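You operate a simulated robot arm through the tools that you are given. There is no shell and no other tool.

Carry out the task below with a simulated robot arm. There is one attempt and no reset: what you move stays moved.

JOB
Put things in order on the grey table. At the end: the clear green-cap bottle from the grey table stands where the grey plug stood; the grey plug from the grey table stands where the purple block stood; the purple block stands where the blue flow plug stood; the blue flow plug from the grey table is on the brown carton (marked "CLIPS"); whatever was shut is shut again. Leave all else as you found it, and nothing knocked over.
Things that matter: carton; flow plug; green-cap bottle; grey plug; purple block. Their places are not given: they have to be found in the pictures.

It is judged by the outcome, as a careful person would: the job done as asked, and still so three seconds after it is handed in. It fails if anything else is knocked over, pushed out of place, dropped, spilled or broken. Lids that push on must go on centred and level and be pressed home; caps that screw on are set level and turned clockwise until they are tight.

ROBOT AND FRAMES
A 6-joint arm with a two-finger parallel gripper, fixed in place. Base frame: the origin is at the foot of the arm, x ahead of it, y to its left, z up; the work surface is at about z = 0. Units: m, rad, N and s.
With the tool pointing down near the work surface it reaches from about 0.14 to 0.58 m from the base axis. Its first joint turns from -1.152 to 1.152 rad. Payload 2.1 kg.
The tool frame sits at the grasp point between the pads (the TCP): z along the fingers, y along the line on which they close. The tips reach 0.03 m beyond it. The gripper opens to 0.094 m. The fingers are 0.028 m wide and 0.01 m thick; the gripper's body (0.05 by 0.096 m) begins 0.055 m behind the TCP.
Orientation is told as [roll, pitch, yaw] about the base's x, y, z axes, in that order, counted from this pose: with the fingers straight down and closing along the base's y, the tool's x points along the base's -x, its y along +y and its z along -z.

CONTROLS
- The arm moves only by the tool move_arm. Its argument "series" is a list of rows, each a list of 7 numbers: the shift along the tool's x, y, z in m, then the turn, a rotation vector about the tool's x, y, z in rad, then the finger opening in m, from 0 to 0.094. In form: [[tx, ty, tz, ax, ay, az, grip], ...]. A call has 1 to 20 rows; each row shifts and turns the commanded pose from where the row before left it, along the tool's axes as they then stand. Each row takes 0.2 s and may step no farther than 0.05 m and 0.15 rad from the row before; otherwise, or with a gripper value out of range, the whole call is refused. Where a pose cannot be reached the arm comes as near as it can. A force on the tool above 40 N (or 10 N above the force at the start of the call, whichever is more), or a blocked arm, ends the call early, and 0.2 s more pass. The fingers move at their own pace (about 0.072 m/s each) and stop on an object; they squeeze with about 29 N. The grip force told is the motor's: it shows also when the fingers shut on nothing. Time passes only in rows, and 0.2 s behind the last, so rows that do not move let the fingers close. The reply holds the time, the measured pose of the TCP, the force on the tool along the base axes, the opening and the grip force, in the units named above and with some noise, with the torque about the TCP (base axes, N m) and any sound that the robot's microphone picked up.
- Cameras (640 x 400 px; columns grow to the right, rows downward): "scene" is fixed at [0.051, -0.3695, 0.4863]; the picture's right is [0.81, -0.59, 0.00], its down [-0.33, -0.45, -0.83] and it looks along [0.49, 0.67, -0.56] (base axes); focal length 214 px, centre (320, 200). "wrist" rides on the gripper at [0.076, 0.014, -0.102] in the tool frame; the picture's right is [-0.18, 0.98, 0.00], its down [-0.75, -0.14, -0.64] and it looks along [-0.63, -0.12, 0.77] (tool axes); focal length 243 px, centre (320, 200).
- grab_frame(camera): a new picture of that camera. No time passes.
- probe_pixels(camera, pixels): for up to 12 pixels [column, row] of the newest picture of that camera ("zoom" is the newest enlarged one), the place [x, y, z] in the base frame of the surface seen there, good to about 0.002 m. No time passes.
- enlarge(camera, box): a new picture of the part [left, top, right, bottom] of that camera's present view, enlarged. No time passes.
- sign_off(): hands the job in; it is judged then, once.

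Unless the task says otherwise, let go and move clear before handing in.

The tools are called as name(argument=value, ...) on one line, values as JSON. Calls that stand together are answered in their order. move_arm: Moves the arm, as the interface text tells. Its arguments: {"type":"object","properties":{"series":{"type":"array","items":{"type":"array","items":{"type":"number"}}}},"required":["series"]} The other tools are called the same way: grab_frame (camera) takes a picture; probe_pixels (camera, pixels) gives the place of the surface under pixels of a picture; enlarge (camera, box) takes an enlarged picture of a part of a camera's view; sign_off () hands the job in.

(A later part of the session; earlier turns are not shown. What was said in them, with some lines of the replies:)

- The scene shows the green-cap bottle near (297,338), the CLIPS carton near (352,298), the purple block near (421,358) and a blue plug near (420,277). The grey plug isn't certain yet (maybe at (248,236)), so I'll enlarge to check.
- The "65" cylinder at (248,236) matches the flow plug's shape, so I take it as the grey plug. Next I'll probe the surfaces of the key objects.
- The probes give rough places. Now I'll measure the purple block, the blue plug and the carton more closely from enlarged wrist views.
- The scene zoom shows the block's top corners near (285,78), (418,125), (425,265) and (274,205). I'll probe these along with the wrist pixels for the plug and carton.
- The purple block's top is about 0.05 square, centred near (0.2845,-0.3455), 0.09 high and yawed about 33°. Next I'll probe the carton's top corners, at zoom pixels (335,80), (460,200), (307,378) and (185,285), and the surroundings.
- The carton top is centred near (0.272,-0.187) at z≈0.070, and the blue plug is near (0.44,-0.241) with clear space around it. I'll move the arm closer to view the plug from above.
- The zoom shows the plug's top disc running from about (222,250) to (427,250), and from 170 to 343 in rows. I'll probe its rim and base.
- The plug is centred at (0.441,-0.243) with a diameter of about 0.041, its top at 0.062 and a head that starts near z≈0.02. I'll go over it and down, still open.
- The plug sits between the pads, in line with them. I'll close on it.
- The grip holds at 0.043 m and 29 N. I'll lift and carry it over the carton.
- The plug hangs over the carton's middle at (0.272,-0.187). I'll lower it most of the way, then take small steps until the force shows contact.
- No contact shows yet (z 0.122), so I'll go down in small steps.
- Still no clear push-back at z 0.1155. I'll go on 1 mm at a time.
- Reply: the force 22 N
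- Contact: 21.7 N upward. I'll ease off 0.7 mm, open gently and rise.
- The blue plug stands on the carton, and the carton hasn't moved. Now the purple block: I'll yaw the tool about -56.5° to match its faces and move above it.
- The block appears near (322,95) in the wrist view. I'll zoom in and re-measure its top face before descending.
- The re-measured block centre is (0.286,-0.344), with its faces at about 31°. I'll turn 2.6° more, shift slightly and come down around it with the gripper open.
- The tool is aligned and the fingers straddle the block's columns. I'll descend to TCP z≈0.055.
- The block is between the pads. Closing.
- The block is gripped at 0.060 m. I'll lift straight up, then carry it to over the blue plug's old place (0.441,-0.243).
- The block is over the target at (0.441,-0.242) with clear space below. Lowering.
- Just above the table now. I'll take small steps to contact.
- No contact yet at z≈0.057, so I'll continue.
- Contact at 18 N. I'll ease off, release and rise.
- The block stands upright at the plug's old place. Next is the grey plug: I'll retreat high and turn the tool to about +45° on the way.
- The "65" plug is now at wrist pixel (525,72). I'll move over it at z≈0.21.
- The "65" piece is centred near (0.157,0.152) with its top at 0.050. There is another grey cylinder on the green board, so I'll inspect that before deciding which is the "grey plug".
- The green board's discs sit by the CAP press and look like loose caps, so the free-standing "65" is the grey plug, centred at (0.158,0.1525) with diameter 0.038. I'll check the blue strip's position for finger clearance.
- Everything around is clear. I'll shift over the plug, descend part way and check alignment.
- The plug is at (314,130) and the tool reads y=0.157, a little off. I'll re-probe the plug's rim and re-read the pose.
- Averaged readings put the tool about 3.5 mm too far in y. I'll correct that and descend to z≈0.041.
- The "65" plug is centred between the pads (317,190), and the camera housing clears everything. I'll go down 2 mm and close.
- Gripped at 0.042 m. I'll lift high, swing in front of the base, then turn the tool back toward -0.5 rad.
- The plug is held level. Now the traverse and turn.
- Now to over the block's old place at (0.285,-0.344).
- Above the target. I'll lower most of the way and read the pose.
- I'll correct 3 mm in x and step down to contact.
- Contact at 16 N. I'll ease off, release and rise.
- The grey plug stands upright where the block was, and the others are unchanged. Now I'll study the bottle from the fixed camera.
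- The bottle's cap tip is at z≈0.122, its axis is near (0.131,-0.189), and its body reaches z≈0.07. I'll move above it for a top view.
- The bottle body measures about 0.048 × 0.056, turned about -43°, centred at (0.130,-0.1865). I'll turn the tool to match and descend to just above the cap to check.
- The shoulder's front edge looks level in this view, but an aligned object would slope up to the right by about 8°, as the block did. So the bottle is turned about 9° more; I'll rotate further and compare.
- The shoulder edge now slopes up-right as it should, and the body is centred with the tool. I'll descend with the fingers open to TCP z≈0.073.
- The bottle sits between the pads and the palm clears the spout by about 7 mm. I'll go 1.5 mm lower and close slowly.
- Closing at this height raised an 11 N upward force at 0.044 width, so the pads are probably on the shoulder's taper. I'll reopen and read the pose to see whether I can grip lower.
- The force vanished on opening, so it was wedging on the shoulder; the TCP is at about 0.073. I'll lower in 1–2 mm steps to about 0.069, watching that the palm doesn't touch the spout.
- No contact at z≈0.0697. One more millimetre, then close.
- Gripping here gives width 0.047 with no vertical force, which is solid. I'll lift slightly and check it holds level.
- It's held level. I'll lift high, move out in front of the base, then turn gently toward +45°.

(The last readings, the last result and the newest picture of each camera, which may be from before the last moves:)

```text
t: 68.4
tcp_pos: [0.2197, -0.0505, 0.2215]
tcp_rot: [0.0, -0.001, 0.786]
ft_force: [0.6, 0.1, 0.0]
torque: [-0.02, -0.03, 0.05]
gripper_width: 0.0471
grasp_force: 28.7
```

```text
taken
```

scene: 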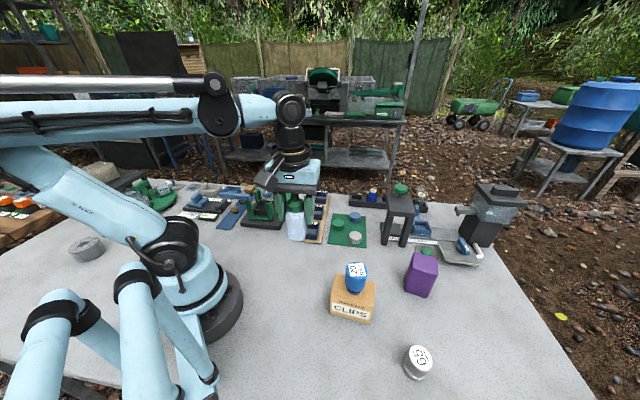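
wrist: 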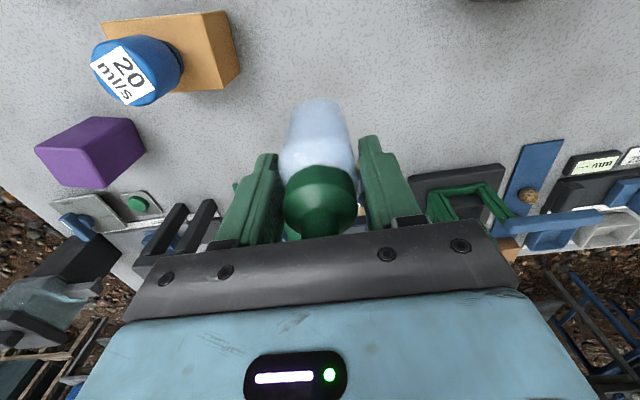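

The bottle is held well. Moving it over the grey plug's old place (0.1575,0.1525).

move_arm(series=[[-0.0165, 0.0312, 0, 0, 0, 0, 0.04], [-0.0165, 0.0312, 0, 0, 0, 0, 0.04], [-0.0165, 0.0312, 0, 0, 0, 0, 0.04], [-0.0165, 0.0312, 0, 0, 0, 0, 0.04], [-0.0165, 0.0312, 0, 0, 0, 0, 0.04], [-0.0165, 0.0312, 0, 0, 0, 0, 0.04], [0, 0, 0.04, 0, 0, 0, 0.04], [0, 0, 0.04, 0, 0, 0, 0.04], [0, 0, 0, 0, 0, 0, 0.04], [0, 0, 0, 0, 0, 0, 0.04]])

move_arm(series=[[0, 0, 0, 0, 0, 0, 0.04]])

move_arm(series=[[0, 0, 0, 0, 0, 0, 0.04]])

grab_frame(camera="wrist")

enlarge(camera="scene", box=[190, 150, 310, 270])

```text
t: 70.6
tcp_pos: [0.1588, 0.1494, 0.141]
tcp_rot: [-0.001, -0.002, 0.785]
ft_force: [0.3, 0.0, 0.0]
torque: [-0.02, -0.03, -0.02]
gripper_width: 0.0471
grasp_force: 29.2
```

```text
t: 71.0
tcp_pos: [0.1591, 0.1494, 0.141]
tcp_rot: [-0.001, 0.0, 0.787]
ft_force: [-0.5, 0.3, -0.9]
torque: [-0.03, 0.0, -0.01]
gripper_width: 0.0471
grasp_force: 29.3
```

```text
t: 71.4
tcp_pos: [0.159, 0.1495, 0.1405]
tcp_rot: [-0.002, 0.002, 0.786]
ft_force: [-0.3, 0.3, -0.6]
torque: [-0.01, -0.03, -0.01]
gripper_width: 0.0471
grasp_force: 29.3
```

```text
taken
```

wrist: 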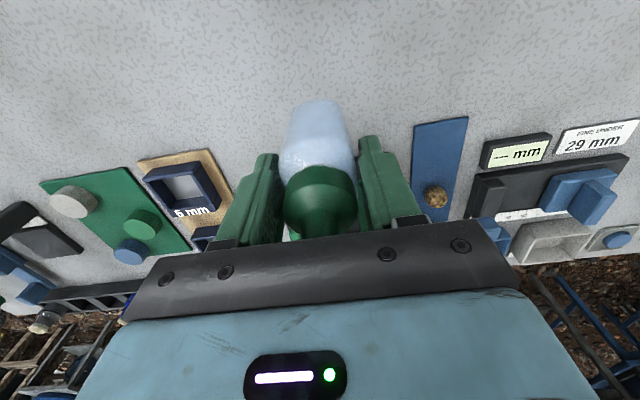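

```text
3.33 times, centred on (250, 210) of scene
```

zoom: 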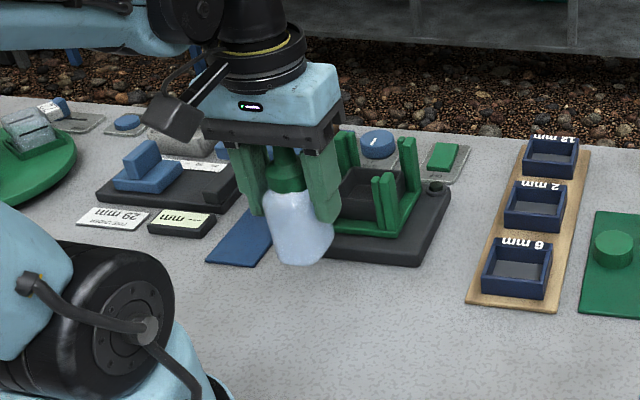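

About 3 mm of correction is needed; then I'll lower to just above the table.

move_arm(series=[[-0.0011, 0.0032, 0.01, 0, 0, 0, 0.04], [0, 0, 0.025, 0, 0, 0, 0.04], [0, 0, 0.02, 0, 0, 0, 0.04], [0, 0, 0.01, 0, 0, 0, 0.04], [0, 0, 0.002, 0, 0, 0, 0.04], [0, 0, 0, 0, 0, 0, 0.04], [0, 0, 0, 0, 0, 0, 0.04]])

enlarge(camera="scene", box=[200, 170, 300, 270])

```text
t: 73.0
tcp_pos: [0.156, 0.1553, 0.0754]
tcp_rot: [-0.001, 0.001, 0.785]
ft_force: [0.1, 0.2, -0.6]
torque: [-0.01, 0.0, 0.01]
gripper_width: 0.0472
grasp_force: 29.2
```

```text
4.00 times, centred on (250, 220) of scene
```

zoom: 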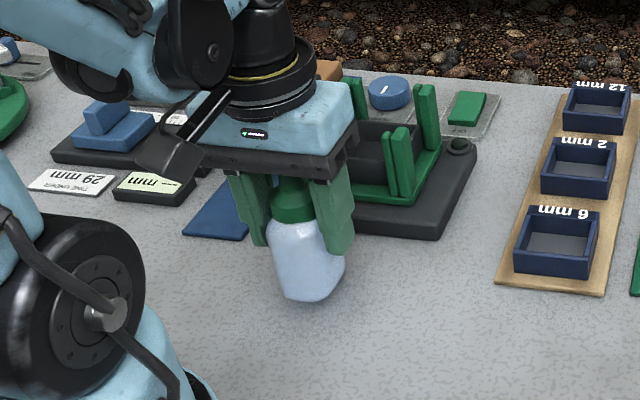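

move_arm(series=[[0, 0, 0.001, 0, 0, 0, 0.04], [0, 0, 0, 0, 0, 0, 0.04]])

move_arm(series=[[0, 0, 0, 0, 0, 0, 0.04]])

```text
t: 73.6
tcp_pos: [0.157, 0.1539, 0.0752]
tcp_rot: [-0.001, 0.001, 0.785]
ft_force: [-0.7, 0.1, 0.1]
torque: [0.01, -0.02, 0.0]
gripper_width: 0.0469
grasp_force: 29.1
```

```text
t: 74.0
tcp_pos: [0.1564, 0.1562, 0.0748]
tcp_rot: [0.002, 0.001, 0.784]
ft_force: [-0.4, -0.3, -0.9]
torque: [0.02, 0.0, -0.03]
gripper_width: 0.047
grasp_force: 29.3
```

The tool averages y≈0.155, so I'll shift back 2.5 mm and step down.

move_arm(series=[[0.0011, -0.0025, 0.001, 0, 0, 0, 0.04], [0, 0, 0.001, 0, 0, 0, 0.04], [0, 0, 0.001, 0, 0, 0, 0.04], [0, 0, 0, 0, 0, 0, 0.04]])

move_arm(series=[[0, 0, 0.001, 0, 0, 0, 0.04], [0, 0, 0, 0, 0, 0, 0.04]])

```text
t: 75.0
tcp_pos: [0.1577, 0.1528, 0.071]
tcp_rot: [0.0, 0.0, 0.785]
ft_force: [0.2, 0.2, -1.0]
torque: [0.0, 0.0, 0.04]
gripper_width: 0.0469
grasp_force: 29.0
```

```text
t: 75.6
tcp_pos: [0.1565, 0.1517, 0.0706]
tcp_rot: [0.0, 0.001, 0.786]
ft_force: [0.4, 0.4, -0.9]
torque: [0.01, -0.06, 0.0]
gripper_width: 0.0471
grasp_force: 29.2
```

move_arm(series=[[0, 0, 0.001, 0, 0, 0, 0.04], [0, 0, 0, 0, 0, 0, 0.04]])

```text
t: 76.2
tcp_pos: [0.1576, 0.1519, 0.0693]
tcp_rot: [0.0, -0.002, 0.785]
ft_force: [-0.5, -0.6, -1.1]
torque: [0.03, 0.02, 0.0]
gripper_width: 0.0468
grasp_force: 28.8
```

move_arm(series=[[0, 0, 0.001, 0, 0, 0, 0.04], [0, 0, 0, 0, 0, 0, 0.04]])

```text
t: 76.8
tcp_pos: [0.1578, 0.1534, 0.0684]
tcp_rot: [-0.001, 0.0, 0.785]
ft_force: [-0.1, 0.2, -0.1]
torque: [0.03, 0.01, -0.04]
gripper_width: 0.0467
grasp_force: 29.0
```

move_arm(series=[[0, 0, 0.0007, 0, 0, 0, 0.04], [0, 0, 0, 0, 0, 0, 0.04]])

```text
t: 77.4
tcp_pos: [0.157, 0.1517, 0.0687]
tcp_rot: [0.0, 0.0, 0.784]
ft_force: [-1.7, 0.9, 11.1]
torque: [0.03, -0.02, -0.02]
gripper_width: 0.0469
grasp_force: 29.3
```

Contact at 11 N, upright at (0.157,0.152). I'll release gently and rise straight up.

move_arm(series=[[0, 0, -0.0004, 0, 0, 0, 0.04], [0, 0, 0, 0, 0, 0, 0.048], [0, 0, 0, 0, 0, 0, 0.055], [0, 0, 0, 0, 0, 0, 0.08], [0, 0, 0, 0, 0, 0, 0.08], [0, 0, -0.01, 0, 0, 0, 0.08], [0, 0, -0.03, 0, 0, 0, 0.08], [0, 0, -0.045, 0, 0, 0, 0.08], [0, 0, -0.05, 0, 0, 0, 0.08], [0, 0, -0.04, 0, 0, 0, 0.08], [0, 0, 0, 0, 0, 0, 0.08]])

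grab_frame(camera="wrist")

grab_frame(camera="scene")

enlarge(camera="scene", box=[200, 160, 310, 270])

```text
t: 79.8
tcp_pos: [0.1572, 0.1552, 0.2442]
tcp_rot: [-0.001, 0.001, 0.786]
ft_force: [0.2, -0.4, -0.6]
torque: [0.0, 0.01, -0.04]
gripper_width: 0.0798
grasp_force: 0.1
```

```text
taken
```

wrist: 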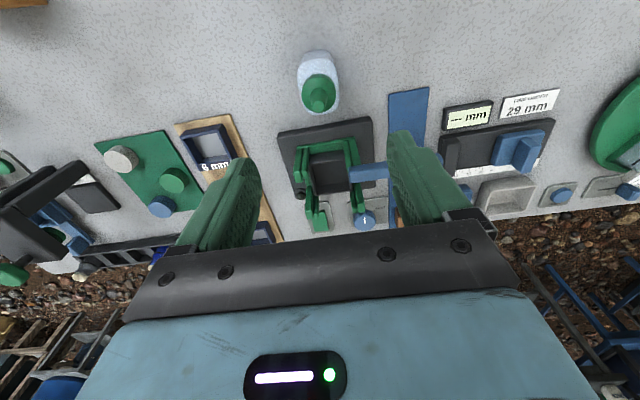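

```text
taken
```

scene: 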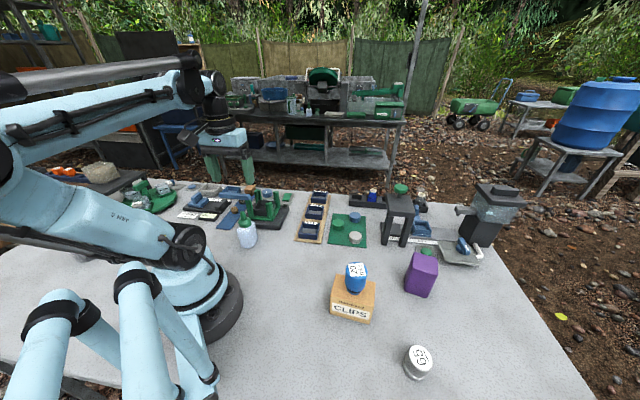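

```text
3.64 times, centred on (255, 215) of scene
```

zoom: 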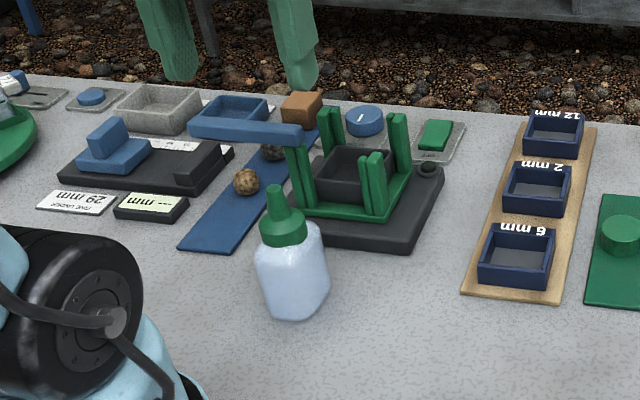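

All four things stand upright and the neighbours look unmoved. A last position check before handing in.

probe_pixels(camera="scene", pixels=[[420, 353], [406, 356], [431, 353], [424, 262], [356, 269], [246, 218], [407, 253], [437, 261], [430, 272]])

enlarge(camera="scene", box=[320, 230, 480, 390])

```text
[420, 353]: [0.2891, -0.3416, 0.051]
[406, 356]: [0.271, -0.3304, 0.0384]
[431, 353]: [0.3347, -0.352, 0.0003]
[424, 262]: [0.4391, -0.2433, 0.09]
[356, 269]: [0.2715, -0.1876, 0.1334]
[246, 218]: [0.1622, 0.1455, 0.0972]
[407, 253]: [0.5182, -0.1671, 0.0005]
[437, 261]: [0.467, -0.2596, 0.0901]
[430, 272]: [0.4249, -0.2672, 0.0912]
```

```text
2.50 times, centred on (400, 310) of scene
```

zoom: 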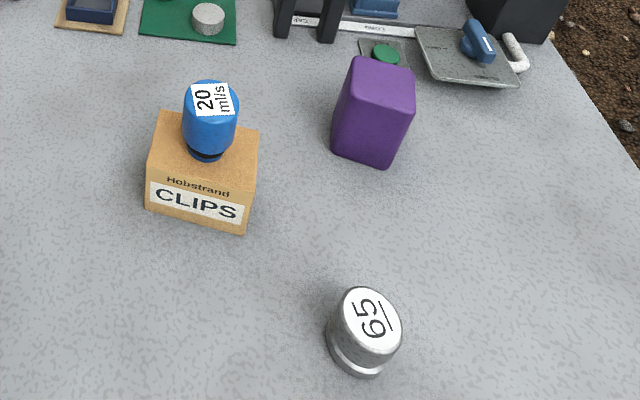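

The probes match: the block is centred near (0.44,-0.243), the grey plug near (0.285,-0.343), the blue plug is on the carton at (0.272,-0.187), and the bottle is at (0.157,0.152). The gripper is empty and clear, so I'm handing in.

sign_off()

```text
The job is handed in.
```

The job is done and handed in. All four items are standing upright in their new places, and the last pictures show nothing else knocked over or moved.

| Item | Now stands | Position (x, y in m) |
|---|---|---|
| Blue flow plug ("20 ml/s") | On top of the CLIPS carton | (0.272, -0.187) |
| Purple block | Where the blue flow plug stood | (0.44, -0.243) |
| Grey plug | Where the purple block stood | (0.285, -0.343) |
| Green-cap bottle | Where the grey plug stood | (0.157, 0.152) |

- **Grey plug:** I took this to be the free-standing metal piece marked "65". A grey disc also sits on the green board, but it looked like a loose bottle cap beside the capping stand, so I left it.
- **Bottle:** My first grip was too high and pressed on its shoulder, so I let go and gripped lower. It stayed standing and its cap stayed on.
- **Shut things:** I didn't open anything, so nothing needed shutting again.
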